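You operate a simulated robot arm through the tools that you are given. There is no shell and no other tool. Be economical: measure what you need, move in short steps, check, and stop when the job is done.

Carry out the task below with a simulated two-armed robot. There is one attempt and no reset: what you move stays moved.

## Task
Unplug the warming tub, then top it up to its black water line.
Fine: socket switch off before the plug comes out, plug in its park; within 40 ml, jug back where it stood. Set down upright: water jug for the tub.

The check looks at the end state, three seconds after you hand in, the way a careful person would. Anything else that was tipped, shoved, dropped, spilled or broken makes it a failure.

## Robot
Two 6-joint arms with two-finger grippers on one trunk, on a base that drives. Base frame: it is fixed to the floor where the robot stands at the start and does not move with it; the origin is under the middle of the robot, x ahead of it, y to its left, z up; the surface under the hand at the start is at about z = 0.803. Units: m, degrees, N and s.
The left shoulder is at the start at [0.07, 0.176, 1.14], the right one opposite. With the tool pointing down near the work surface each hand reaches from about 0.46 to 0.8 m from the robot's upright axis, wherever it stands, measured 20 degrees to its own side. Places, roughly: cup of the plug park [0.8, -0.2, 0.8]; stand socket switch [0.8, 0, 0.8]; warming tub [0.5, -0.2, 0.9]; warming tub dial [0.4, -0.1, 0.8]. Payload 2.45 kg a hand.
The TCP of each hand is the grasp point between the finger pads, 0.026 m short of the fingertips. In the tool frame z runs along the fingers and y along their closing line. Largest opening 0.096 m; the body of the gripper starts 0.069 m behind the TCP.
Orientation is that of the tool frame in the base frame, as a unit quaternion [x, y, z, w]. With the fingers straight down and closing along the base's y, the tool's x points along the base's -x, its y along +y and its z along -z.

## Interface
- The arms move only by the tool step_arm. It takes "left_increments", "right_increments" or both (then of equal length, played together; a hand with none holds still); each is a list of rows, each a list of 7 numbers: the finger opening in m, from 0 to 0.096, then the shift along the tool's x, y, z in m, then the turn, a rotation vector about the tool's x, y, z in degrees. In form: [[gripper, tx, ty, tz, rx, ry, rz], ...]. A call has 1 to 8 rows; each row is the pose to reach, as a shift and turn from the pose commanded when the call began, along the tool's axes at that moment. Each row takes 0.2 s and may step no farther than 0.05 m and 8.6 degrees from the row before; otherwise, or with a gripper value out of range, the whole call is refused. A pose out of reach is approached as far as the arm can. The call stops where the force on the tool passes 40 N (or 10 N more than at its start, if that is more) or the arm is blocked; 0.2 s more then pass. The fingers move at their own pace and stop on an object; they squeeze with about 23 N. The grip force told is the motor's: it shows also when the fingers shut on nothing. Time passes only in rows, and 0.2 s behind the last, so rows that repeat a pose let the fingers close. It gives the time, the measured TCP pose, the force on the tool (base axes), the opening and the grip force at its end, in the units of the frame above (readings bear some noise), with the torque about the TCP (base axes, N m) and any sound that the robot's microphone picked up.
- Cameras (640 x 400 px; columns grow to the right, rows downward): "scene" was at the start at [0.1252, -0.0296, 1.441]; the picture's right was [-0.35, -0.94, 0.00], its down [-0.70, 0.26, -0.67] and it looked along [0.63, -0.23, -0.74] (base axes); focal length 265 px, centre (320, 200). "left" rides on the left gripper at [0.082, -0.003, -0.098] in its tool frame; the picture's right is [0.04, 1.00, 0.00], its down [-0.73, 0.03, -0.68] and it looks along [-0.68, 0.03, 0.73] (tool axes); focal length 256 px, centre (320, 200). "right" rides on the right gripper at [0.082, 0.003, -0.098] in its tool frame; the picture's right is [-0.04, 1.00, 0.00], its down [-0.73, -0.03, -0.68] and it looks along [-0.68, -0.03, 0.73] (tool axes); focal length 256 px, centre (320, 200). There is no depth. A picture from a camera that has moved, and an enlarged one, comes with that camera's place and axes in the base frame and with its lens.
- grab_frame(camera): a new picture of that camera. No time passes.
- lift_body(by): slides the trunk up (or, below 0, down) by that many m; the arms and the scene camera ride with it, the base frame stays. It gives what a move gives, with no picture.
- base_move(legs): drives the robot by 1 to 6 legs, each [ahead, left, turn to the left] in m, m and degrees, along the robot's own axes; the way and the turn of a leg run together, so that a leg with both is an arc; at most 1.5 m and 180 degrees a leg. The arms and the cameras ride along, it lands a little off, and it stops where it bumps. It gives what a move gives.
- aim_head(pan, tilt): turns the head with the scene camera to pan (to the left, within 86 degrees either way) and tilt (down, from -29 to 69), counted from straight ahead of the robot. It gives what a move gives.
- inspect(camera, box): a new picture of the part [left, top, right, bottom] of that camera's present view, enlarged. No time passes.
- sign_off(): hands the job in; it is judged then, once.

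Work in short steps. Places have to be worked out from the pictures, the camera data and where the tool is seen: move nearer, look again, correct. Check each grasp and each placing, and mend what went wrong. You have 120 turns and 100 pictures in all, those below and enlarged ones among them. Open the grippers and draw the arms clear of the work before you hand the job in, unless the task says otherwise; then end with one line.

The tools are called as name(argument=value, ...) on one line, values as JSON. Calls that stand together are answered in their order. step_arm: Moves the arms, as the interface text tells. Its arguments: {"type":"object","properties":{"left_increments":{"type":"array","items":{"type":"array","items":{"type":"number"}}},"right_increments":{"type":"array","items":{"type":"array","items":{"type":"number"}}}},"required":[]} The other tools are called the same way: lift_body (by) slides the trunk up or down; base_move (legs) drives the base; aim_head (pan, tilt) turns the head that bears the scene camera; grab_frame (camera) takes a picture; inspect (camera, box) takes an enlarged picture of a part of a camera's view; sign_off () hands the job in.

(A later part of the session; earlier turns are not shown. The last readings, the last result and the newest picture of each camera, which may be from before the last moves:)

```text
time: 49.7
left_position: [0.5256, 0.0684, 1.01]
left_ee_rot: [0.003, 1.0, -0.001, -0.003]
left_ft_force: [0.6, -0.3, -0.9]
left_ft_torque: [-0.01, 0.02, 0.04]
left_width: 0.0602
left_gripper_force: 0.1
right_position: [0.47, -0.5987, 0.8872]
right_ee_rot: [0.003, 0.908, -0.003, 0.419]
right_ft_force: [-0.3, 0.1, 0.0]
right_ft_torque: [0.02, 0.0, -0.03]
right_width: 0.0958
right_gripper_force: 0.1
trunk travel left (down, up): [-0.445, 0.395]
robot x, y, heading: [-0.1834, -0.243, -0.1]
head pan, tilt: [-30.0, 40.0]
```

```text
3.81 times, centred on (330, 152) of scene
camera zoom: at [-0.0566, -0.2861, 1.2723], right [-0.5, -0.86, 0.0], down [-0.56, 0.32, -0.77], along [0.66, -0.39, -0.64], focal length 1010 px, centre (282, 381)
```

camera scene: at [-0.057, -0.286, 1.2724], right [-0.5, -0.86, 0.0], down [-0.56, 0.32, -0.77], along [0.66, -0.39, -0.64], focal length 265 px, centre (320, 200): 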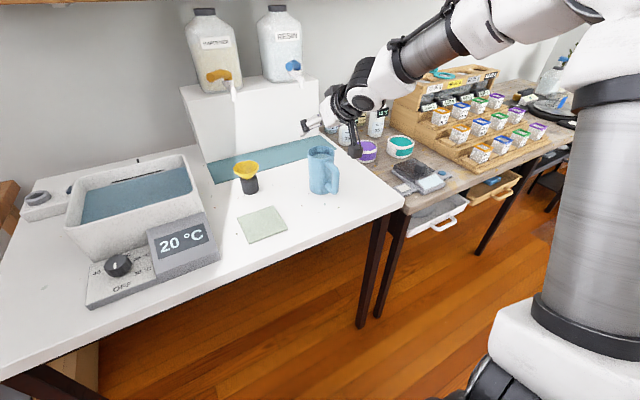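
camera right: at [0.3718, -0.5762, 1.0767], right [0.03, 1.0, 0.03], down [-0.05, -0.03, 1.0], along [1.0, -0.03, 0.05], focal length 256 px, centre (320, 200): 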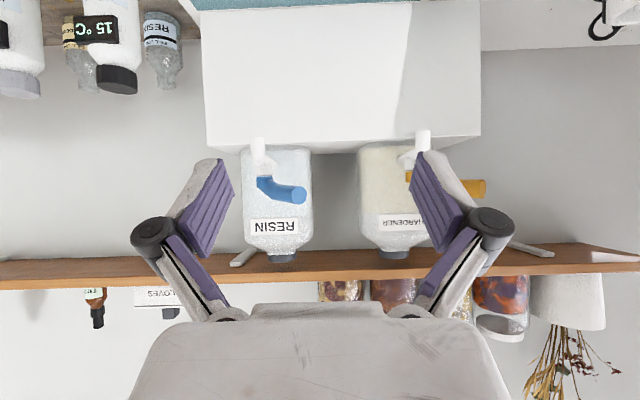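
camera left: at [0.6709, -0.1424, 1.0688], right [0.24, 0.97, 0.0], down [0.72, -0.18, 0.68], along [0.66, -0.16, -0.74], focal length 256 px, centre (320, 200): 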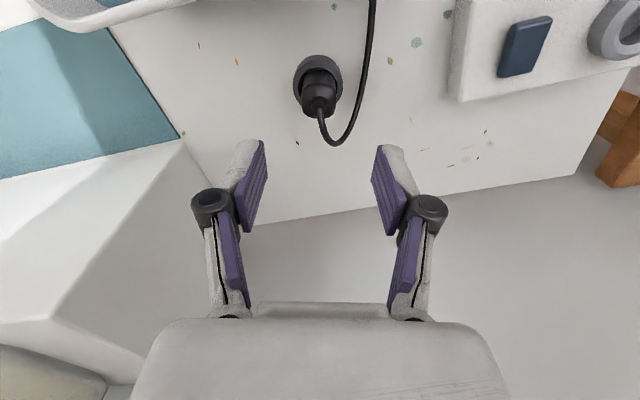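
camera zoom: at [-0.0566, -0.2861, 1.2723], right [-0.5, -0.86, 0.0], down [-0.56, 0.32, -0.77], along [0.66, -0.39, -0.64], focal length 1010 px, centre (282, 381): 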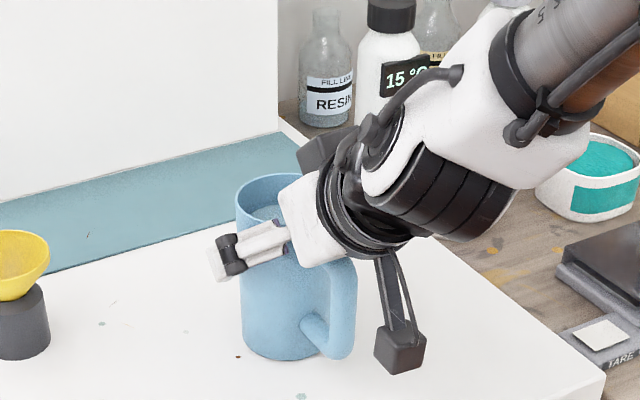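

The fingers straddle the jug, with the palm above the handle and no contact. I close.

step_arm(right_increments=[[0.08, 0, 0, 0, 0, 0, 0], [0.07, 0, 0, 0, 0, 0, 0], [0.06, 0, 0, 0, 0, 0, 0], [0.04, 0, 0, 0, 0, 0, 0], [0.04, 0, 0, 0, 0, 0, 0]])

inspect(camera="scene", box=[270, 100, 390, 205])

```text
time: 50.9
left_position: [0.5256, 0.0698, 1.0108]
left_ee_rot: [0.002, 1.0, -0.001, -0.003]
left_ft_force: [0.0, -0.2, 0.0]
left_ft_torque: [0.02, 0.01, 0.0]
left_width: 0.0599
left_gripper_force: 0.0
right_position: [0.4698, -0.5989, 0.8879]
right_ee_rot: [0.003, 0.907, -0.004, 0.42]
right_ft_force: [1.2, 0.4, -0.4]
right_ft_torque: [0.11, -0.01, -0.03]
right_width: 0.0672
right_gripper_force: 23.0
trunk travel left (down, up): [-0.445, 0.395]
robot x, y, heading: [-0.183, -0.2405, 0.0]
head pan, tilt: [-30.0, 40.0]
```

```text
3.81 times, centred on (330, 152) of scene
camera zoom: at [-0.057, -0.2859, 1.2723], right [-0.5, -0.86, 0.0], down [-0.56, 0.32, -0.77], along [0.66, -0.39, -0.64], focal length 1010 px, centre (282, 381)
```

zoom: 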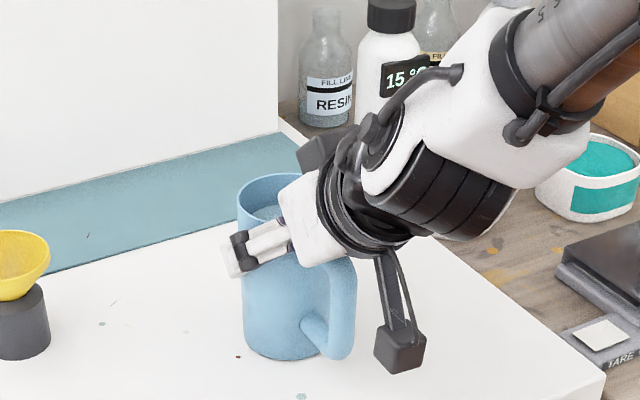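

Gripped at 67 mm; the jug shifted only about 1–2 mm. I lift straight up slowly, to z ≈ 1.0, and watch the force.

step_arm(right_increments=[[0.04, -0.0077, 0, -0.0064, 0, 0, 0], [0.04, -0.0192, 0, -0.016, 0, 0, 0], [0.04, -0.0383, 0, -0.032, 0, 0, 0], [0.04, -0.0613, 0, -0.0514, 0, 0, 0], [0.04, -0.0881, 0, -0.074, 0, 0, 0], [0.04, -0.0881, 0, -0.074, 0, 0, 0]])

grab_frame(camera="scene")

```text
time: 52.3
left_position: [0.5253, 0.0685, 1.0102]
left_ee_rot: [0.002, 1.0, -0.001, -0.002]
left_ft_force: [0.3, 0.1, -0.6]
left_ft_torque: [0.0, -0.01, 0.03]
left_width: 0.0603
left_gripper_force: 0.1
right_position: [0.4695, -0.5989, 1.0007]
right_ee_rot: [0.002, 0.907, -0.001, 0.422]
right_ft_force: [0.7, -1.0, -3.5]
right_ft_torque: [0.0, -0.11, 0.0]
right_width: 0.067
right_gripper_force: 22.9
trunk travel left (down, up): [-0.445, 0.395]
robot x, y, heading: [-0.1835, -0.241, -0.2]
head pan, tilt: [-30.0, 40.0]
```

```text
40 pictures are left
camera scene: at [-0.056, -0.2866, 1.2722], right [-0.5, -0.86, 0.0], down [-0.56, 0.32, -0.77], along [0.66, -0.39, -0.64], focal length 265 px, centre (320, 200)
```

scene: 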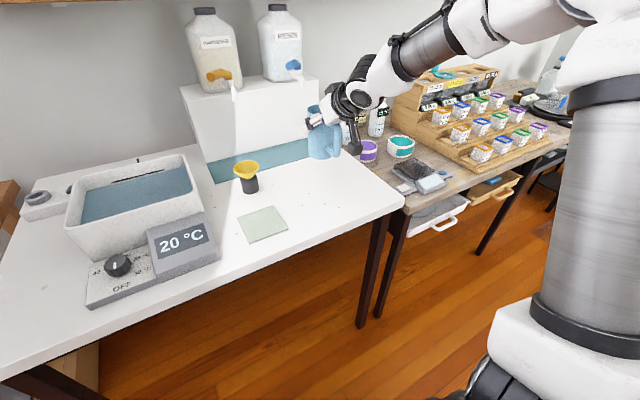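

The jug is held (about 4 N) and upright. I carry it toward the right side of the tub, TCP target [0.585, -0.26, 1.03], clear above the funnel cup.

step_arm(right_increments=[[0.04, -0.0122, 0.042, 0.0087, 0, 0, 0], [0.04, -0.0243, 0.0848, 0.0173, 0, 0, 0], [0.04, -0.0365, 0.127, 0.026, 0, 0, 0], [0.04, -0.0487, 0.1695, 0.0346, 0, 0, 0], [0.04, -0.0608, 0.212, 0.0433, 0, 0, 0], [0.04, -0.073, 0.254, 0.0519, 0, 0, 0], [0.04, -0.0851, 0.297, 0.0606, 0, 0, 0], [0.04, -0.0973, 0.339, 0.0692, 0, 0, 0]])

grab_frame(camera="scene")

```text
time: 54.3
left_position: [0.5238, 0.0675, 1.0111]
left_ee_rot: [0.002, 1.0, -0.001, -0.003]
left_ft_force: [0.4, -1.2, 0.3]
left_ft_torque: [0.03, 0.0, -0.03]
left_width: 0.0598
left_gripper_force: 0.1
right_position: [0.6072, -0.3171, 1.049]
right_ee_rot: [0.042, 0.905, 0.019, 0.422]
right_ft_force: [-0.2, -0.1, -4.2]
right_ft_torque: [0.02, -0.08, 0.0]
right_width: 0.0667
right_gripper_force: 22.8
right hand out of reach, approached as far as the arm can: row 8
trunk travel left (down, up): [-0.445, 0.395]
robot x, y, heading: [-0.1829, -0.2393, -0.3]
head pan, tilt: [-30.0, 40.0]
stopped in row 8 (right hand): the arm was blocked; the commanded pose is now the measured one
```

```text
39 pictures are left
camera scene: at [-0.0578, -0.2865, 1.2724], right [-0.5, -0.86, 0.0], down [-0.56, 0.32, -0.77], along [0.66, -0.39, -0.64], focal length 265 px, centre (320, 200)
```

scene: 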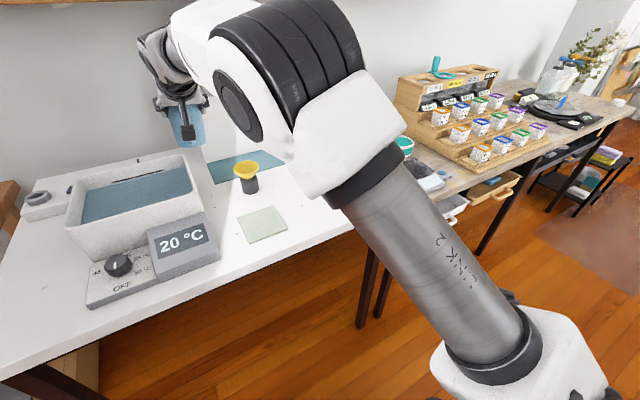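

The arm got blocked in a cross-body posture (the jug is tilted only about 4°, nothing spilled visibly). I go back right 9 cm and undo the 5° roll, then drive the base left so the right shoulder faces the tub.

step_arm(right_increments=[[0.04, 0, -0.03, 0, 0, 0, -2], [0.04, 0, -0.06, 0, 0, 0, -4], [0.04, 0, -0.09, 0, 0, 0, -5]])

base_move(legs=[[0, 0.12, 0]])

grab_frame(camera="scene")

```text
time: 55.1
left_position: [0.5249, 0.0666, 1.0112]
left_ee_rot: [0.003, 1.0, 0.0, -0.004]
left_ft_force: [0.6, 0.1, 0.0]
left_ft_torque: [0.0, -0.01, 0.03]
left_width: 0.06
left_gripper_force: 0.1
right_position: [0.6006, -0.4016, 1.0407]
right_ee_rot: [0.0, 0.906, -0.001, 0.423]
right_ft_force: [0.0, -0.3, -2.9]
right_ft_torque: [0.0, -0.05, 0.02]
right_width: 0.0669
right_gripper_force: 22.5
trunk travel left (down, up): [-0.445, 0.395]
robot x, y, heading: [-0.1845, -0.2376, -0.0]
head pan, tilt: [-30.0, 40.0]
```

```text
time: 56.3
left_position: [0.526, 0.1866, 1.0094]
left_ee_rot: [0.002, 1.0, 0.0, -0.004]
left_ft_force: [-0.3, 0.8, -0.1]
left_ft_torque: [-0.01, 0.01, 0.01]
left_width: 0.0599
left_gripper_force: 0.1
right_position: [0.6017, -0.283, 1.0413]
right_ee_rot: [0.001, 0.906, -0.002, 0.423]
right_ft_force: [0.4, 1.1, -4.5]
right_ft_torque: [0.01, -0.05, 0.01]
right_width: 0.067
right_gripper_force: 22.8
trunk travel left (down, up): [-0.445, 0.395]
robot x, y, heading: [-0.1788, -0.1204, -0.3]
head pan, tilt: [-30.0, 40.0]
```

```text
38 pictures are left
camera scene: at [-0.0559, -0.1663, 1.2723], right [-0.5, -0.86, 0.0], down [-0.56, 0.32, -0.77], along [0.66, -0.39, -0.64], focal length 265 px, centre (320, 200)
```

scene: 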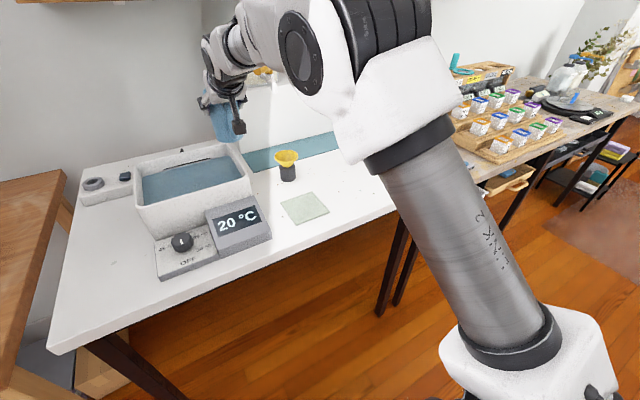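

Good placement now. To have wrist room for rolling I shift the hand 10 cm right relative to the trunk and drive left 12 cm more. Then I turn the head to view the tub.

step_arm(right_increments=[[0.04, 0, -0.04, 0, 0, 0, 0], [0.04, 0.005, -0.08, -0.006, 0, 0, 0], [0.04, 0.0096, -0.1, -0.0115, 0, 0, 0]])

base_move(legs=[[0, 0.125, 0]])

aim_head(pan=-22, tilt=38)

grab_frame(camera="scene")

```text
time: 57.1
left_position: [0.5258, 0.1862, 1.0093]
left_ee_rot: [0.003, 1.0, 0.0, -0.003]
left_ft_force: [0.4, 0.3, -0.1]
left_ft_torque: [0.01, -0.03, 0.01]
left_width: 0.0601
left_gripper_force: 0.1
right_position: [0.5865, -0.3832, 1.0397]
right_ee_rot: [0.001, 0.906, -0.001, 0.423]
right_ft_force: [0.2, -0.6, -3.6]
right_ft_torque: [-0.04, -0.06, 0.0]
right_width: 0.0667
right_gripper_force: 22.8
trunk travel left (down, up): [-0.445, 0.395]
robot x, y, heading: [-0.179, -0.1235, -0.2]
head pan, tilt: [-30.0, 40.0]
```

```text
time: 58.4
left_position: [0.5266, 0.311, 1.01]
left_ee_rot: [0.002, 1.0, -0.001, -0.003]
left_ft_force: [0.9, 1.0, 0.2]
left_ft_torque: [-0.01, -0.01, 0.02]
left_width: 0.06
left_gripper_force: 0.1
right_position: [0.5869, -0.2583, 1.0395]
right_ee_rot: [0.001, 0.906, -0.002, 0.423]
right_ft_force: [0.3, -0.7, -3.8]
right_ft_torque: [-0.04, -0.08, -0.03]
right_width: 0.0669
right_gripper_force: 22.8
trunk travel left (down, up): [-0.445, 0.395]
robot x, y, heading: [-0.1808, -0.0035, -0.1]
head pan, tilt: [-30.0, 40.0]
```

```text
time: 59.1
left_position: [0.5274, 0.3093, 1.0095]
left_ee_rot: [0.003, 1.0, -0.001, -0.003]
left_ft_force: [0.0, 0.1, -0.2]
left_ft_torque: [-0.04, -0.04, -0.03]
left_width: 0.06
left_gripper_force: 0.1
right_position: [0.5866, -0.2604, 1.0392]
right_ee_rot: [0.002, 0.906, -0.001, 0.423]
right_ft_force: [0.7, -0.1, -3.5]
right_ft_torque: [0.0, -0.09, -0.01]
right_width: 0.067
right_gripper_force: 23.4
trunk travel left (down, up): [-0.445, 0.395]
robot x, y, heading: [-0.1816, 0.0006, -0.4]
head pan, tilt: [-22.0, 38.0]
```

```text
37 pictures are left
camera scene: at [-0.0488, -0.0336, 1.2753], right [-0.38, -0.93, 0.0], down [-0.57, 0.23, -0.79], along [0.73, -0.3, -0.62], focal length 265 px, centre (320, 200)
```

scene: 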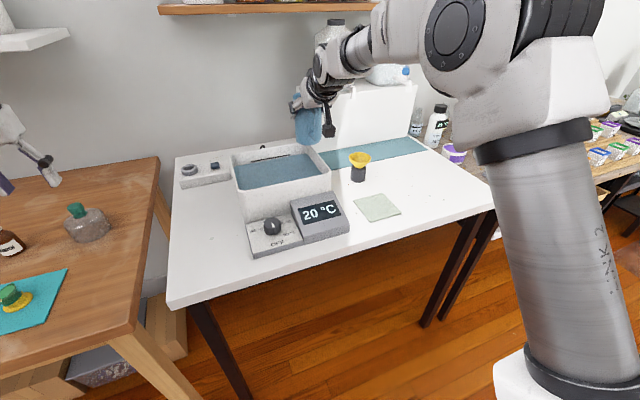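

Zoom on tub and jug from here to locate the tub's corners, line and jug.

inspect(camera="scene", box=[220, 80, 360, 220])

```text
2.86 times, centred on (290, 150) of scene
camera zoom: at [-0.0488, -0.0336, 1.2753], right [-0.38, -0.93, 0.0], down [-0.57, 0.23, -0.79], along [0.73, -0.3, -0.62], focal length 758 px, centre (406, 343)
```

zoom: 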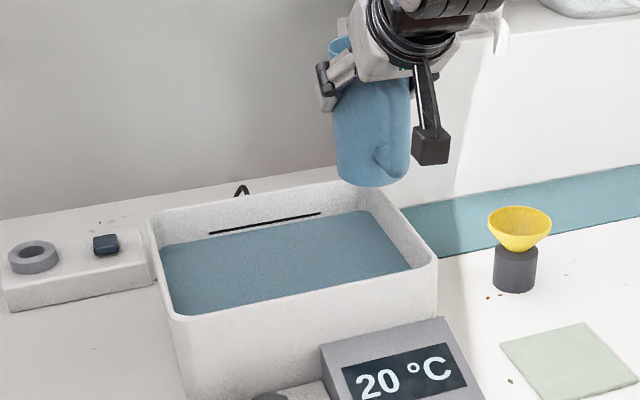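

Tub outer edges x 0.47–0.645, y −0.28…−0.05; the lip will be near [0.56, −0.22] when rolled, inside the tub. I take a high-zoom baseline of line versus water.

inspect(camera="scene", box=[256, 140, 320, 180])

```text
10.00 times, centred on (288, 160) of scene
camera zoom: at [-0.0488, -0.0336, 1.2753], right [-0.38, -0.93, 0.0], down [-0.57, 0.23, -0.79], along [0.73, -0.3, -0.62], focal length 2652 px, centre (640, 600)
```

zoom: 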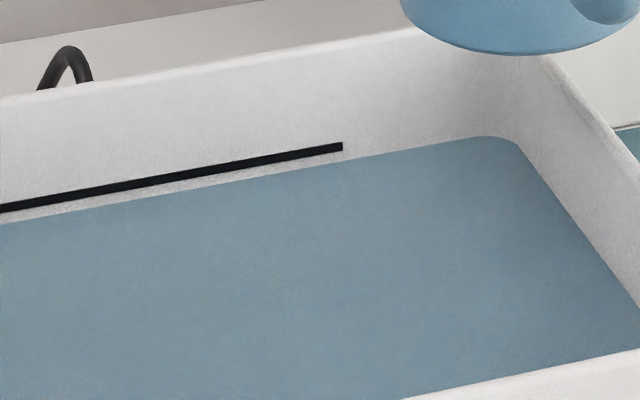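

The baseline is sharp: line centre sits about 15 px (≈5.5 mm, roughly 175 ml) above the water edge. I start rolling the jug left to −40° (≈30° tilt) and look.

step_arm(right_increments=[[0.04, 0, 0, 0, 0, 0, -8], [0.04, 0, 0, 0, 0, 0, -16], [0.04, 0, 0, 0, 0, 0, -24], [0.04, 0, 0, 0, 0, 0, -32], [0.04, 0, 0, 0, 0, 0, -38]])

inspect(camera="scene", box=[230, 80, 358, 180])

```text
time: 60.3
left_position: [0.5271, 0.3096, 1.01]
left_ee_rot: [0.002, 1.0, 0.0, -0.004]
left_ft_force: [-0.3, -0.3, -0.7]
left_ft_torque: [0.0, -0.02, -0.03]
left_width: 0.06
left_gripper_force: 0.0
right_position: [0.587, -0.2595, 1.0391]
right_ee_rot: [-0.294, 0.857, -0.139, 0.399]
right_ft_force: [0.2, -0.3, -3.7]
right_ft_torque: [0.07, -0.09, 0.01]
right_width: 0.067
right_gripper_force: 23.1
trunk travel left (down, up): [-0.445, 0.395]
robot x, y, heading: [-0.1814, -0.0034, -0.5]
head pan, tilt: [-22.0, 38.0]
```

```text
4.00 times, centred on (294, 130) of scene
camera zoom: at [-0.0488, -0.0336, 1.2753], right [-0.38, -0.93, 0.0], down [-0.57, 0.23, -0.79], along [0.73, -0.3, -0.62], focal length 1061 px, centre (424, 480)
```

zoom: 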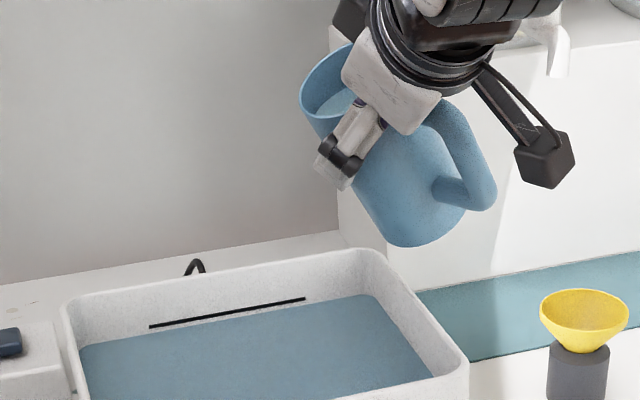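

No flow yet and the lip is over the water. I continue to about −50°.

step_arm(right_increments=[[0.04, 0, 0, 0, 0, 0, -5], [0.04, 0, 0, 0, 0, 0, -9], [0.04, 0, 0, 0, 0, 0, -9], [0.04, 0, 0, 0, 0, 0, -9]])

inspect(camera="scene", box=[230, 80, 358, 180])

```text
time: 61.3
left_position: [0.5277, 0.3103, 1.0098]
left_ee_rot: [0.003, 1.0, 0.0, -0.005]
left_ft_force: [0.5, 0.1, 0.8]
left_ft_torque: [-0.02, -0.02, 0.03]
left_width: 0.0599
left_gripper_force: 0.1
right_position: [0.5875, -0.2598, 1.0403]
right_ee_rot: [-0.361, 0.831, -0.17, 0.387]
right_ft_force: [0.7, 0.4, -3.7]
right_ft_torque: [0.08, -0.05, 0.0]
right_width: 0.0669
right_gripper_force: 22.9
trunk travel left (down, up): [-0.445, 0.395]
robot x, y, heading: [-0.1818, 0.0012, -0.2]
head pan, tilt: [-22.0, 38.0]
```

```text
4.00 times, centred on (294, 130) of scene
camera zoom: at [-0.0488, -0.0336, 1.2753], right [-0.38, -0.93, 0.0], down [-0.57, 0.23, -0.79], along [0.73, -0.3, -0.62], focal length 1061 px, centre (424, 480)
```

zoom: 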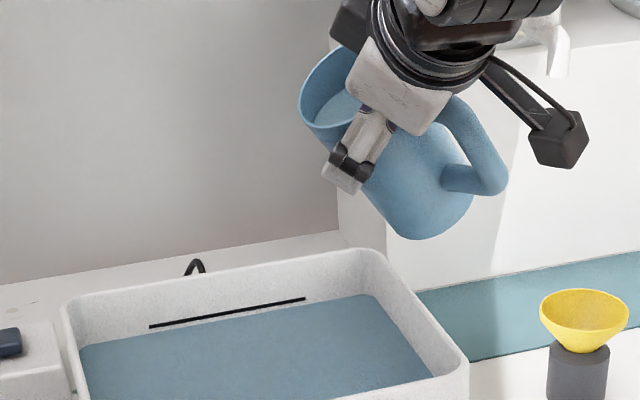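

Still nothing over the lip. Roll now ≈47°; I go to ≈54° and hold.

step_arm(right_increments=[[0.04, 0, 0, 0, 0, 0, -4], [0.04, 0, 0, 0, 0, 0, -7], [0.04, 0, 0, 0, 0, 0, -7], [0.04, 0, 0, 0, 0, 0, -7]])

inspect(camera="scene", box=[230, 80, 358, 180])

```text
time: 62.3
left_position: [0.5267, 0.31, 1.0114]
left_ee_rot: [0.002, 1.0, -0.001, -0.004]
left_ft_force: [-0.5, -0.4, -0.3]
left_ft_torque: [0.02, 0.04, 0.02]
left_width: 0.0599
left_gripper_force: 0.1
right_position: [0.5867, -0.2599, 1.0403]
right_ee_rot: [-0.41, 0.808, -0.193, 0.376]
right_ft_force: [0.3, 0.2, -3.5]
right_ft_torque: [0.08, -0.06, -0.01]
right_width: 0.0667
right_gripper_force: 22.7
trunk travel left (down, up): [-0.445, 0.395]
robot x, y, heading: [-0.1823, 0.0022, -0.1]
head pan, tilt: [-22.0, 38.0]
```

```text
4.00 times, centred on (294, 130) of scene
camera zoom: at [-0.0488, -0.0336, 1.2753], right [-0.38, -0.93, 0.0], down [-0.57, 0.23, -0.79], along [0.73, -0.3, -0.62], focal length 1061 px, centre (424, 480)
```

zoom: 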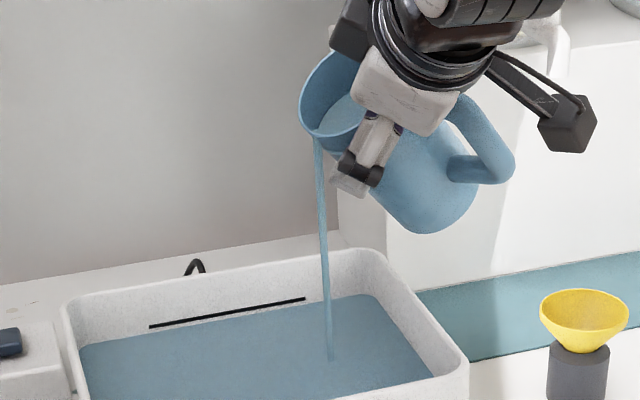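

It's pouring cleanly into the tub. I hold this tilt for a while and then check the level.

step_arm(right_increments=[[0.04, 0, 0, 0, 0, 0, 0], [0.04, 0, 0, 0, 0, 0, 0], [0.04, 0, 0, 0, 0, 0, 0], [0.04, 0, 0, 0, 0, 0, 0], [0.04, 0, 0, 0, 0, 0, 0]])

inspect(camera="scene", box=[256, 140, 320, 180])

```text
time: 63.5
left_position: [0.5265, 0.3089, 1.0094]
left_ee_rot: [0.003, 1.0, -0.001, -0.003]
left_ft_force: [0.0, 0.9, -0.2]
left_ft_torque: [-0.01, 0.01, -0.03]
left_width: 0.06
left_gripper_force: 0.0
right_position: [0.5874, -0.2595, 1.04]
right_ee_rot: [-0.411, 0.808, -0.193, 0.376]
right_ft_force: [0.7, 0.5, -4.2]
right_ft_torque: [0.13, -0.05, 0.02]
right_width: 0.0667
right_gripper_force: 23.1
trunk travel left (down, up): [-0.445, 0.395]
robot x, y, heading: [-0.1747, 0.0014, -0.3]
head pan, tilt: [-22.0, 38.0]
```

```text
10.00 times, centred on (288, 160) of scene
camera zoom: at [-0.0488, -0.0336, 1.2753], right [-0.38, -0.93, 0.0], down [-0.57, 0.23, -0.79], along [0.73, -0.3, -0.62], focal length 2652 px, centre (640, 600)
```

zoom: 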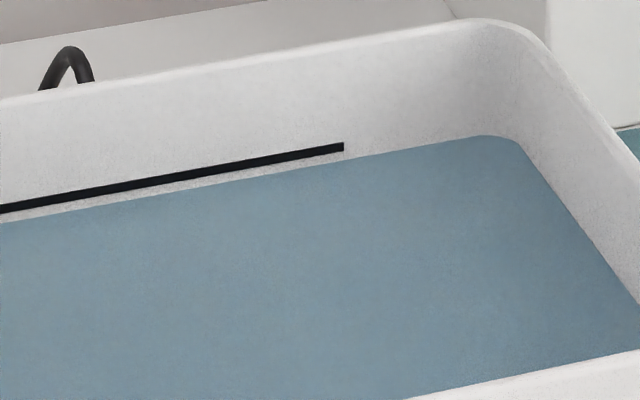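

The flow stops by itself at each tilt (quasi-static), with the level up about 2 px so far; about 13 px remain. I roll to ≈75° gradually.

step_arm(right_increments=[[0.04, 0, 0, 0, 0, 0, -3], [0.04, 0, 0, 0, 0, 0, -6], [0.04, 0, 0, 0, 0, 0, -9], [0.04, 0, 0, 0, 0, 0, -12], [0.04, 0, 0, 0, 0, 0, -15], [0.04, 0, 0, 0, 0, 0, -18], [0.04, 0, 0, 0, 0, 0, -20], [0.04, 0, 0, 0, 0, 0, -20]])

inspect(camera="scene", box=[230, 80, 358, 180])

step_arm(right_increments=[[0.04, 0, 0, 0, 0, 0, 0], [0.04, 0, 0, 0, 0, 0, 0], [0.04, 0, 0, 0, 0, 0, 0], [0.04, 0, 0, 0, 0, 0, 0]])

inspect(camera="scene", box=[256, 140, 320, 180])

```text
time: 65.3
left_position: [0.5271, 0.3104, 1.0097]
left_ee_rot: [0.003, 1.0, -0.001, -0.003]
left_ft_force: [-1.0, -0.1, 0.5]
left_ft_torque: [-0.03, 0.02, -0.01]
left_width: 0.0602
left_gripper_force: 0.1
right_position: [0.5879, -0.2598, 1.0391]
right_ee_rot: [-0.545, 0.725, -0.255, 0.337]
right_ft_force: [0.2, 0.1, -2.8]
right_ft_torque: [0.12, -0.03, 0.0]
right_width: 0.0667
right_gripper_force: 22.9
trunk travel left (down, up): [-0.445, 0.395]
robot x, y, heading: [-0.1788, 0.0036, -0.1]
head pan, tilt: [-22.0, 38.0]
```

```text
4.00 times, centred on (294, 130) of scene
camera zoom: at [-0.0489, -0.0336, 1.2753], right [-0.38, -0.93, 0.0], down [-0.57, 0.23, -0.79], along [0.73, -0.3, -0.62], focal length 1061 px, centre (424, 480)
```

zoom: 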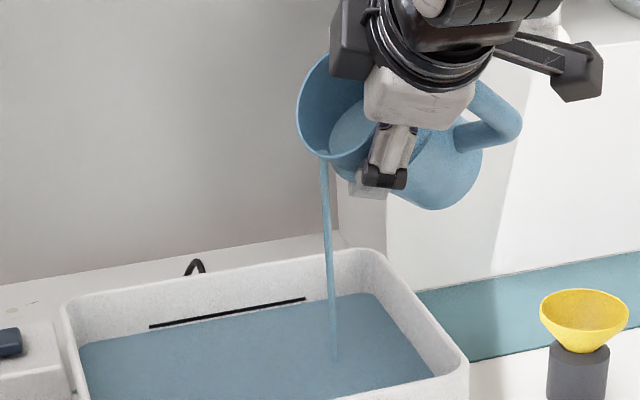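

```text
time: 66.3
left_position: [0.527, 0.3091, 1.0101]
left_ee_rot: [0.002, 1.0, -0.001, -0.003]
left_ft_force: [0.4, 0.4, 0.3]
left_ft_torque: [0.0, 0.01, -0.02]
left_width: 0.0602
left_gripper_force: 0.1
right_position: [0.5877, -0.2589, 1.0384]
right_ee_rot: [-0.545, 0.725, -0.255, 0.337]
right_ft_force: [-0.5, 0.8, -3.1]
right_ft_torque: [0.12, -0.04, 0.02]
right_width: 0.0667
right_gripper_force: 23.1
trunk travel left (down, up): [-0.445, 0.395]
robot x, y, heading: [-0.1797, 0.002, -0.6]
head pan, tilt: [-22.0, 38.0]
```

```text
10.00 times, centred on (288, 160) of scene
camera zoom: at [-0.0489, -0.0336, 1.2753], right [-0.38, -0.93, 0.0], down [-0.57, 0.23, -0.79], along [0.73, -0.3, -0.62], focal length 2652 px, centre (640, 600)
```

zoom: 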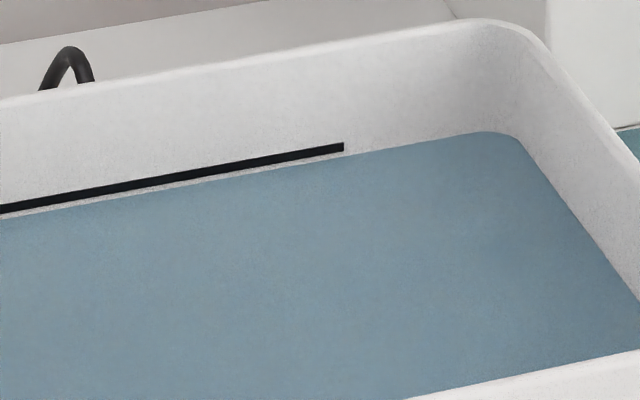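

Roll ≈74°; the level has risen about 6 of 15 px. I continue to ≈86°.

step_arm(right_increments=[[0.04, 0, 0, 0, 0, 0, -3], [0.04, 0, 0, 0, 0, 0, -6], [0.04, 0, 0, 0, 0, 0, -9], [0.04, 0, 0, 0, 0, 0, -12], [0.04, 0, 0, 0, 0, 0, -12], [0.04, 0, 0, 0, 0, 0, -12], [0.04, 0, 0, 0, 0, 0, -12], [0.04, 0, 0, 0, 0, 0, -12]])

inspect(camera="scene", box=[256, 140, 320, 180])

```text
time: 68.1
left_position: [0.527, 0.3107, 1.0092]
left_ee_rot: [0.003, 1.0, 0.0, -0.003]
left_ft_force: [0.0, -0.3, 0.7]
left_ft_torque: [0.04, 0.02, 0.04]
left_width: 0.0599
left_gripper_force: 0.1
right_position: [0.587, -0.2588, 1.0397]
right_ee_rot: [-0.618, 0.663, -0.289, 0.308]
right_ft_force: [-0.2, 0.1, -2.6]
right_ft_torque: [0.07, -0.01, -0.02]
right_width: 0.0665
right_gripper_force: 22.7
trunk travel left (down, up): [-0.445, 0.395]
robot x, y, heading: [-0.1844, -0.0002, -0.0]
head pan, tilt: [-22.0, 38.0]
```

```text
10.00 times, centred on (288, 160) of scene
camera zoom: at [-0.0489, -0.0335, 1.2753], right [-0.38, -0.93, 0.0], down [-0.57, 0.23, -0.79], along [0.73, -0.3, -0.62], focal length 2652 px, centre (640, 600)
```

zoom: 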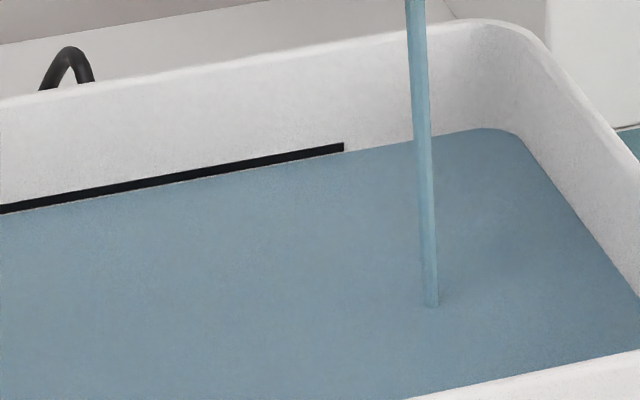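

The water is just below the line's lower edge and still trickling. I hold briefly and look again.

step_arm(right_increments=[[0.04, 0, 0, 0, 0, 0, 0], [0.04, 0, 0, 0, 0, 0, 0], [0.04, 0, 0, 0, 0, 0, 0], [0.04, 0, 0, 0, 0, 0, 0]])

inspect(camera="scene", box=[256, 140, 320, 180])

```text
time: 69.1
left_position: [0.5261, 0.3104, 1.0091]
left_ee_rot: [0.003, 1.0, -0.001, -0.005]
left_ft_force: [0.0, -0.3, 0.0]
left_ft_torque: [-0.02, 0.02, 0.0]
left_width: 0.0601
left_gripper_force: 0.1
right_position: [0.587, -0.2578, 1.0394]
right_ee_rot: [-0.617, 0.663, -0.29, 0.309]
right_ft_force: [-0.7, -0.1, -2.2]
right_ft_torque: [0.05, -0.03, -0.02]
right_width: 0.067
right_gripper_force: 22.8
trunk travel left (down, up): [-0.445, 0.395]
robot x, y, heading: [-0.1819, -0.0002, -0.5]
head pan, tilt: [-22.0, 38.0]
```

```text
10.00 times, centred on (288, 160) of scene
camera zoom: at [-0.0489, -0.0335, 1.2753], right [-0.38, -0.93, 0.0], down [-0.57, 0.23, -0.79], along [0.73, -0.3, -0.62], focal length 2652 px, centre (640, 600)
```

zoom: 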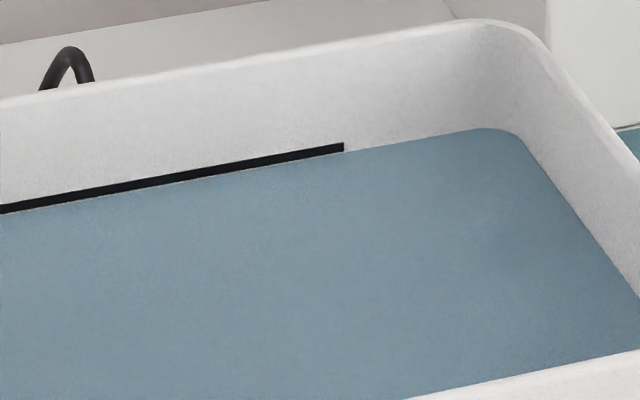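

Water is at the line's lower edge; about 4 px more brings it to the line's middle. I roll 6° more and hold.

step_arm(right_increments=[[0.04, 0, 0, 0, 0, 0, -3], [0.04, 0, 0, 0, 0, 0, -6], [0.04, 0, 0, 0, 0, 0, -6], [0.04, 0, 0, 0, 0, 0, -6], [0.04, 0, 0, 0, 0, 0, -6], [0.04, 0, 0, 0, 0, 0, -6], [0.04, 0, 0, 0, 0, 0, -6], [0.04, 0, 0, 0, 0, 0, -6]])

inspect(camera="scene", box=[256, 144, 304, 174])

```text
time: 70.9
left_position: [0.5278, 0.3105, 1.0097]
left_ee_rot: [0.003, 1.0, -0.001, -0.003]
left_ft_force: [-0.3, 0.8, 0.3]
left_ft_torque: [-0.01, 0.03, 0.04]
left_width: 0.0599
left_gripper_force: 0.0
right_position: [0.5864, -0.2595, 1.0404]
right_ee_rot: [0.652, -0.63, 0.305, -0.293]
right_ft_force: [1.0, -0.2, -1.6]
right_ft_torque: [0.06, 0.0, -0.02]
right_width: 0.0671
right_gripper_force: 23.1
trunk travel left (down, up): [-0.445, 0.395]
robot x, y, heading: [-0.1821, 0.0019, 0.0]
head pan, tilt: [-22.0, 38.0]
```

```text
13.33 times, centred on (280, 159) of scene
camera zoom: at [-0.049, -0.0335, 1.2753], right [-0.38, -0.93, 0.0], down [-0.57, 0.23, -0.79], along [0.73, -0.3, -0.62], focal length 3536 px, centre (853, 747)
```

zoom: 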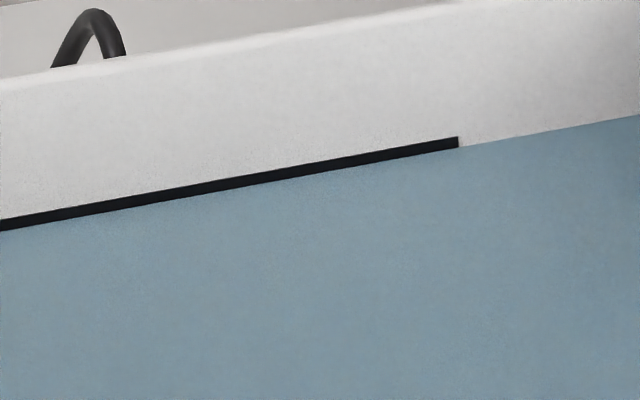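

The water now overlaps the line's lower edge slightly. I zoom closer for a precise reading.

inspect(camera="scene", box=[278, 148, 302, 163])

```text
16.00 times, centred on (290, 156) of scene
camera zoom: at [-0.049, -0.0335, 1.2753], right [-0.38, -0.93, 0.0], down [-0.57, 0.23, -0.79], along [0.73, -0.3, -0.62], focal length 4244 px, centre (800, 912)
```

zoom: 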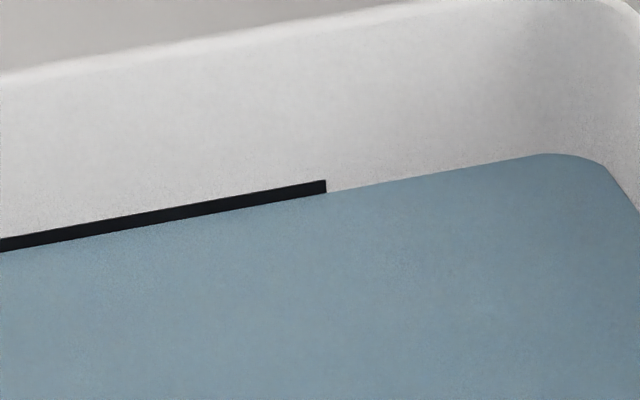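

Visible line thickness is 13 px of about 15, so the middle of the line is about 5 px (~1.2 mm, ~35–40 ml) higher. One more 7° roll, held.

step_arm(right_increments=[[0.04, 0, 0, 0, 0, 0, -3], [0.04, 0, 0, 0, 0, 0, -7], [0.04, 0, 0, 0, 0, 0, -7], [0.04, 0, 0, 0, 0, 0, -7], [0.04, 0, 0, 0, 0, 0, -7], [0.04, 0, 0, 0, 0, 0, -7], [0.04, 0, 0, 0, 0, 0, -7], [0.04, 0, 0, 0, 0, 0, -7]])

inspect(camera="scene", box=[278, 148, 302, 163])

```text
time: 72.7
left_position: [0.5269, 0.3097, 1.0094]
left_ee_rot: [0.002, 1.0, -0.001, -0.004]
left_ft_force: [0.2, 0.4, -0.8]
left_ft_torque: [-0.03, 0.0, -0.01]
left_width: 0.0604
left_gripper_force: 0.0
right_position: [0.5874, -0.2589, 1.0392]
right_ee_rot: [0.688, -0.589, 0.323, -0.273]
right_ft_force: [0.1, -0.4, -1.8]
right_ft_torque: [0.08, 0.01, -0.03]
right_width: 0.0668
right_gripper_force: 22.8
trunk travel left (down, up): [-0.445, 0.395]
robot x, y, heading: [-0.1798, 0.0013, -0.3]
head pan, tilt: [-22.0, 38.0]
```

```text
16.00 times, centred on (290, 156) of scene
camera zoom: at [-0.049, -0.0335, 1.2753], right [-0.38, -0.93, 0.0], down [-0.57, 0.23, -0.79], along [0.73, -0.3, -0.62], focal length 4244 px, centre (800, 912)
```

zoom: 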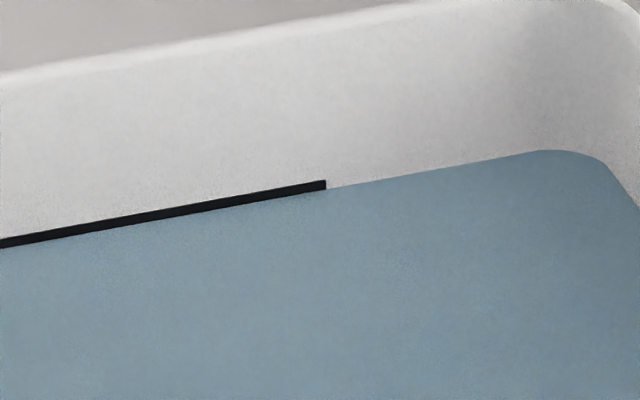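

Visible line is now about 9 px, i.e. within ~15 ml of mid-line. I stop pouring and roll the jug back upright.

step_arm(right_increments=[[0.04, 0, 0, 0, 0, 0, 8.5], [0.04, 0, 0, 0, 0, 0, 17], [0.04, 0, 0, 0, 0, 0, 25.5], [0.04, 0, 0, 0, 0, 0, 34], [0.04, 0, 0, 0, 0, 0, 42.5], [0.04, 0, 0, 0, 0, 0, 51], [0.04, 0, 0, 0, 0, 0, 59], [0.04, 0, 0, 0, 0, 0, 67]])

step_arm(right_increments=[[0.04, 0, 0, 0, 0, 0, 8], [0.04, 0, 0, 0, 0, 0, 16], [0.04, 0, 0, 0, 0, 0, 24], [0.04, 0, 0, 0, 0, 0, 32]])

inspect(camera="scene", box=[278, 148, 302, 163])

inspect(camera="scene", box=[200, 70, 400, 230])

```text
time: 74.5
left_position: [0.5269, 0.3103, 1.01]
left_ee_rot: [0.003, 1.0, 0.0, -0.003]
left_ft_force: [-0.2, 0.5, 0.5]
left_ft_torque: [0.01, -0.01, -0.04]
left_width: 0.0598
left_gripper_force: 0.0
right_position: [0.5855, -0.2596, 1.0412]
right_ee_rot: [-0.249, 0.872, -0.117, 0.406]
right_ft_force: [-0.1, -0.2, -1.4]
right_ft_torque: [0.08, -0.07, -0.01]
right_width: 0.0671
right_gripper_force: 22.9
trunk travel left (down, up): [-0.445, 0.395]
robot x, y, heading: [-0.1809, 0.0035, -0.4]
head pan, tilt: [-22.0, 38.0]
```

```text
time: 75.5
left_position: [0.5271, 0.31, 1.0094]
left_ee_rot: [0.003, 1.0, -0.001, -0.003]
left_ft_force: [0.5, 0.1, 0.5]
left_ft_torque: [0.03, -0.01, 0.02]
left_width: 0.06
left_gripper_force: 0.0
right_position: [0.5858, -0.259, 1.0401]
right_ee_rot: [0.001, 0.906, 0.0, 0.422]
right_ft_force: [0.1, 0.0, -1.4]
right_ft_torque: [0.05, -0.04, 0.0]
right_width: 0.0668
right_gripper_force: 22.8
trunk travel left (down, up): [-0.445, 0.395]
robot x, y, heading: [-0.1766, 0.001, -0.2]
head pan, tilt: [-22.0, 38.0]
```

```text
16.00 times, centred on (290, 156) of scene
camera zoom: at [-0.0491, -0.0335, 1.2753], right [-0.38, -0.93, 0.0], down [-0.57, 0.23, -0.79], along [0.73, -0.3, -0.62], focal length 4244 px, centre (800, 912)
```

zoom: 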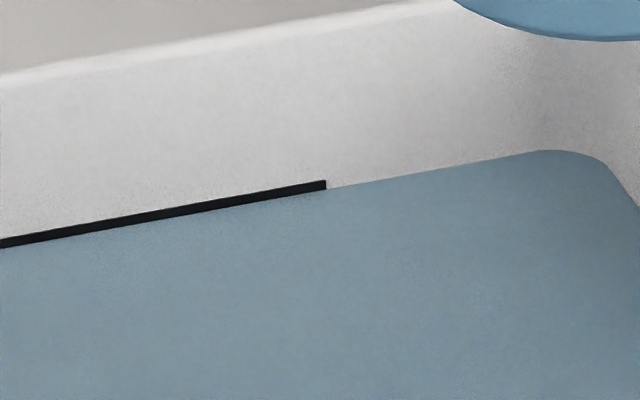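

```text
2.50 times, centred on (300, 150) of scene
camera zoom: at [-0.0491, -0.0335, 1.2753], right [-0.38, -0.93, 0.0], down [-0.57, 0.23, -0.79], along [0.73, -0.3, -0.62], focal length 663 px, centre (370, 325)
```

zoom: 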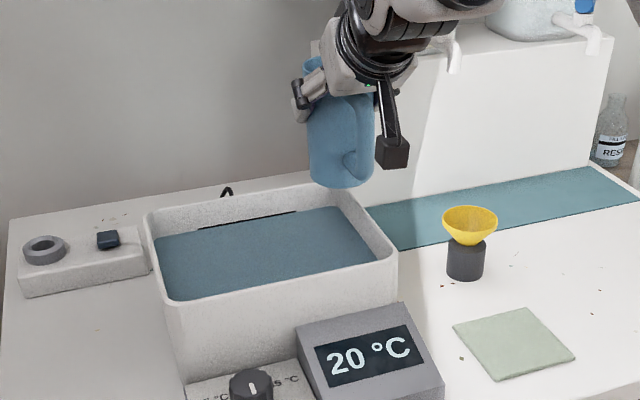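

Level holds, no spill visible. I drive back right 24 cm to return the jug; its base clears the funnel by about 7 cm.

base_move(legs=[[0, -0.12, 0], [0, -0.12, 0]])

aim_head(pan=-30, tilt=40)

grab_frame(camera="scene")

```text
time: 77.5
left_position: [0.5263, 0.0715, 1.0108]
left_ee_rot: [0.002, 1.0, -0.002, -0.004]
left_ft_force: [-0.1, -0.1, -0.5]
left_ft_torque: [0.04, -0.01, 0.01]
left_width: 0.06
left_gripper_force: 0.1
right_position: [0.5872, -0.498, 1.0403]
right_ee_rot: [0.001, 0.906, -0.001, 0.422]
right_ft_force: [-0.7, -0.9, -2.0]
right_ft_torque: [0.03, -0.05, 0.0]
right_width: 0.0668
right_gripper_force: 22.7
trunk travel left (down, up): [-0.445, 0.395]
robot x, y, heading: [-0.1831, -0.2355, -0.2]
head pan, tilt: [-22.0, 38.0]
```

```text
time: 78.2
left_position: [0.5251, 0.0721, 1.0108]
left_ee_rot: [0.002, 1.0, -0.001, -0.003]
left_ft_force: [-0.2, -1.2, 0.2]
left_ft_torque: [0.01, 0.04, 0.01]
left_width: 0.06
left_gripper_force: 0.0
right_position: [0.5862, -0.4975, 1.0405]
right_ee_rot: [0.002, 0.906, -0.003, 0.422]
right_ft_force: [-0.2, 1.1, -1.7]
right_ft_torque: [0.02, -0.04, -0.01]
right_width: 0.0669
right_gripper_force: 22.8
trunk travel left (down, up): [-0.445, 0.395]
robot x, y, heading: [-0.1831, -0.2357, -0.2]
head pan, tilt: [-30.0, 40.0]
```

```text
21 pictures are left
camera scene: at [-0.0569, -0.2814, 1.2723], right [-0.5, -0.86, 0.0], down [-0.56, 0.32, -0.77], along [0.66, -0.39, -0.64], focal length 265 px, centre (320, 200)
```

scene: 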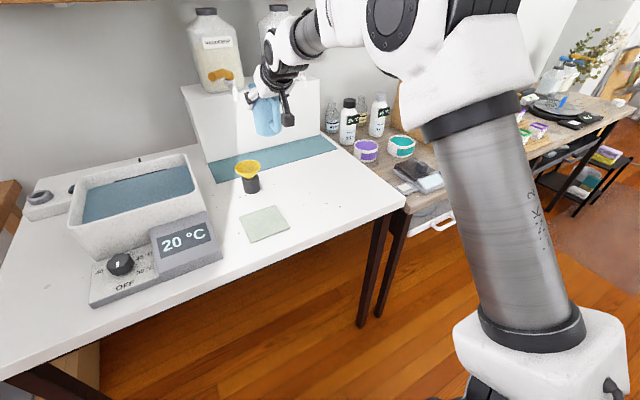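

Now I move the hand over the jug's original spot, to [0.470, −0.5975, 0.96].

step_arm(right_increments=[[0.04, 0.0273, -0.02, -0.0076, 0, 0, 0], [0.04, 0.0545, -0.04, -0.0152, 0, 0, 0], [0.04, 0.0818, -0.06, -0.0228, 0, 0, 0], [0.04, 0.109, -0.08, -0.0304, 0, 0, 0], [0.04, 0.1363, -0.0997, -0.038, 0, 0, 0], [0.04, 0.1363, -0.0997, -0.038, 0, 0, 0]])

```text
time: 79.6
left_position: [0.526, 0.0717, 1.0088]
left_ee_rot: [0.002, 1.0, -0.001, -0.004]
left_ft_force: [0.0, 1.1, -0.1]
left_ft_torque: [0.0, -0.04, 0.01]
left_width: 0.06
left_gripper_force: 0.1
right_position: [0.4664, -0.5967, 0.9599]
right_ee_rot: [0.001, 0.906, -0.002, 0.422]
right_ft_force: [-0.6, 0.3, -1.4]
right_ft_torque: [0.03, -0.04, 0.02]
right_width: 0.067
right_gripper_force: 23.5
trunk travel left (down, up): [-0.445, 0.395]
robot x, y, heading: [-0.1801, -0.234, -0.5]
head pan, tilt: [-30.0, 40.0]
```

Lowering slowly to the original height, with finer steps at the end.

step_arm(right_increments=[[0.04, 0.0133, -0.001, 0.0152, 0, 0, 0], [0.04, 0.0286, -0.001, 0.028, 0, 0, 0], [0.04, 0.0401, -0.001, 0.0376, 0, 0, 0], [0.04, 0.0478, -0.001, 0.0441, 0, 0, 0], [0.04, 0.0501, -0.001, 0.046, 0, 0, 0], [0.04, 0.0524, -0.001, 0.0479, 0, 0, 0], [0.04, 0.0539, -0.001, 0.0492, 0, 0, 0]])

inspect(camera="scene", box=[270, 100, 390, 205])

```text
time: 81.2
left_position: [0.5252, 0.0716, 1.0088]
left_ee_rot: [0.002, 1.0, -0.001, -0.004]
left_ft_force: [0.2, -0.2, -0.2]
left_ft_torque: [-0.02, -0.03, 0.0]
left_width: 0.0599
left_gripper_force: 0.0
right_position: [0.4707, -0.5992, 0.8878]
right_ee_rot: [0.002, 0.907, -0.003, 0.421]
right_ft_force: [-0.2, 0.1, -1.8]
right_ft_torque: [0.0, -0.03, 0.02]
right_width: 0.0667
right_gripper_force: 23.1
trunk travel left (down, up): [-0.445, 0.395]
robot x, y, heading: [-0.1807, -0.2388, -0.5]
head pan, tilt: [-30.0, 40.0]
```

```text
3.81 times, centred on (330, 152) of scene
camera zoom: at [-0.057, -0.2816, 1.2723], right [-0.5, -0.86, 0.0], down [-0.56, 0.32, -0.77], along [0.66, -0.39, -0.64], focal length 1010 px, centre (282, 381)
```

zoom: 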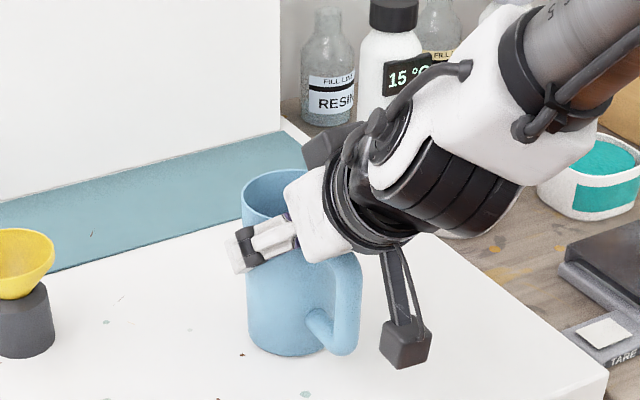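

Position matches the original (the view shift is only the base's 4 mm offset). The weight is still on the hand, so I lower in 1 mm steps until it's carried by the table.

step_arm(right_increments=[[0.04, 0.0008, 0.001, 0.0006, 0, 0, 0], [0.04, 0.0015, 0.001, 0.0013, 0, 0, 0], [0.04, 0.0023, 0.001, 0.0019, 0, 0, 0], [0.04, 0.0027, 0.001, 0.0022, 0, 0, 0]])

```text
time: 82.2
left_position: [0.5242, 0.0731, 1.0112]
left_ee_rot: [0.002, 1.0, -0.001, -0.004]
left_ft_force: [1.2, 0.2, 0.6]
left_ft_torque: [0.0, 0.03, -0.03]
left_width: 0.0597
left_gripper_force: 0.0
right_position: [0.4694, -0.5994, 0.8884]
right_ee_rot: [0.003, 0.907, -0.005, 0.421]
right_ft_force: [3.3, 1.6, 6.4]
right_ft_torque: [0.32, -0.17, -0.13]
right_width: 0.0671
right_gripper_force: 22.7
trunk travel left (down, up): [-0.445, 0.395]
robot x, y, heading: [-0.1796, -0.2356, -0.5]
head pan, tilt: [-30.0, 40.0]
```

It's standing on the table. I ease off 1 mm, open, and withdraw straight up.

step_arm(right_increments=[[0.04, -0.0009, 0, -0.0007, 0, 0, 0], [0.07, -0.0009, 0, -0.0007, 0, 0, 0], [0.085, -0.0009, 0, -0.0007, 0, 0, 0], [0.096, -0.0009, 0, -0.0007, 0, 0, 0], [0.096, -0.0009, 0, -0.0007, 0, 0, 0]])

step_arm(right_increments=[[0.096, -0.0153, 0, -0.0129, 0, 0, 0], [0.096, -0.0383, 0, -0.0321, 0, 0, 0], [0.096, -0.069, 0, -0.058, 0, 0, 0], [0.096, -0.0996, 0, -0.0836, 0, 0, 0], [0.096, -0.12, 0, -0.1, 0, 0, 0]])

grab_frame(camera="scene")

inspect(camera="scene", box=[270, 100, 390, 205])

```text
time: 83.4
left_position: [0.5252, 0.0716, 1.0106]
left_ee_rot: [0.002, 1.0, 0.0, -0.003]
left_ft_force: [-0.1, 0.3, 0.8]
left_ft_torque: [0.01, 0.02, 0.0]
left_width: 0.0603
left_gripper_force: 0.0
right_position: [0.4707, -0.5983, 0.8866]
right_ee_rot: [0.002, 0.908, -0.004, 0.419]
right_ft_force: [-0.5, 0.0, 0.7]
right_ft_torque: [-0.02, -0.01, 0.01]
right_width: 0.0961
right_gripper_force: 0.0
trunk travel left (down, up): [-0.445, 0.395]
robot x, y, heading: [-0.1798, -0.2353, -0.5]
head pan, tilt: [-30.0, 40.0]
```

```text
time: 84.6
left_position: [0.5255, 0.0737, 1.011]
left_ee_rot: [0.003, 1.0, -0.001, -0.003]
left_ft_force: [0.0, 0.1, 0.1]
left_ft_torque: [0.01, 0.0, 0.02]
left_width: 0.0599
left_gripper_force: 0.0
right_position: [0.4705, -0.5992, 1.0409]
right_ee_rot: [0.001, 0.906, -0.002, 0.423]
right_ft_force: [-0.4, 0.3, -0.5]
right_ft_torque: [-0.02, 0.0, 0.0]
right_width: 0.0959
right_gripper_force: 0.0
trunk travel left (down, up): [-0.445, 0.395]
robot x, y, heading: [-0.1811, -0.2363, -0.3]
head pan, tilt: [-30.0, 40.0]
```

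```text
19 pictures are left
camera scene: at [-0.0576, -0.2811, 1.2724], right [-0.5, -0.86, 0.0], down [-0.55, 0.32, -0.77], along [0.66, -0.39, -0.64], focal length 265 px, centre (320, 200)
```

scene: 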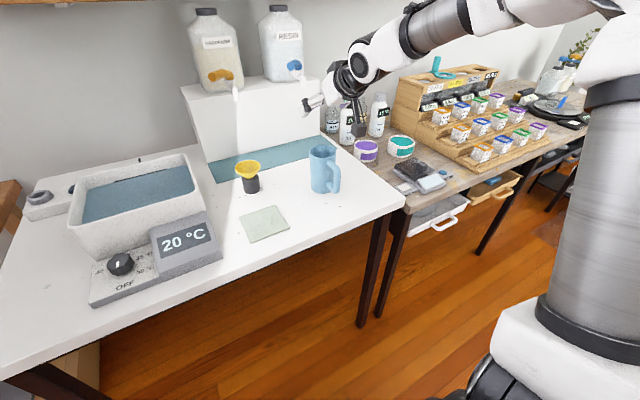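

```text
3.81 times, centred on (330, 152) of scene
camera zoom: at [-0.0576, -0.2811, 1.2724], right [-0.5, -0.86, 0.0], down [-0.55, 0.32, -0.77], along [0.66, -0.39, -0.64], focal length 1010 px, centre (282, 381)
```

zoom: 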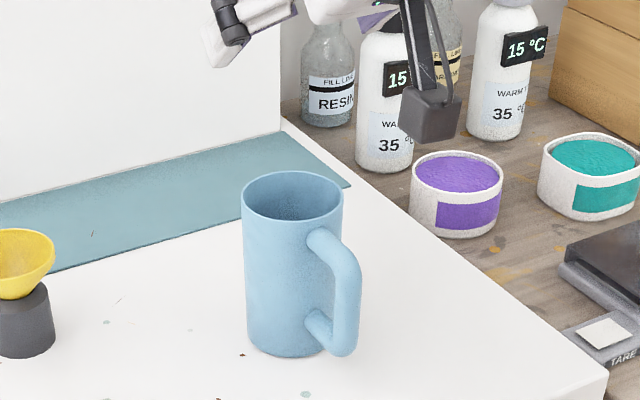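

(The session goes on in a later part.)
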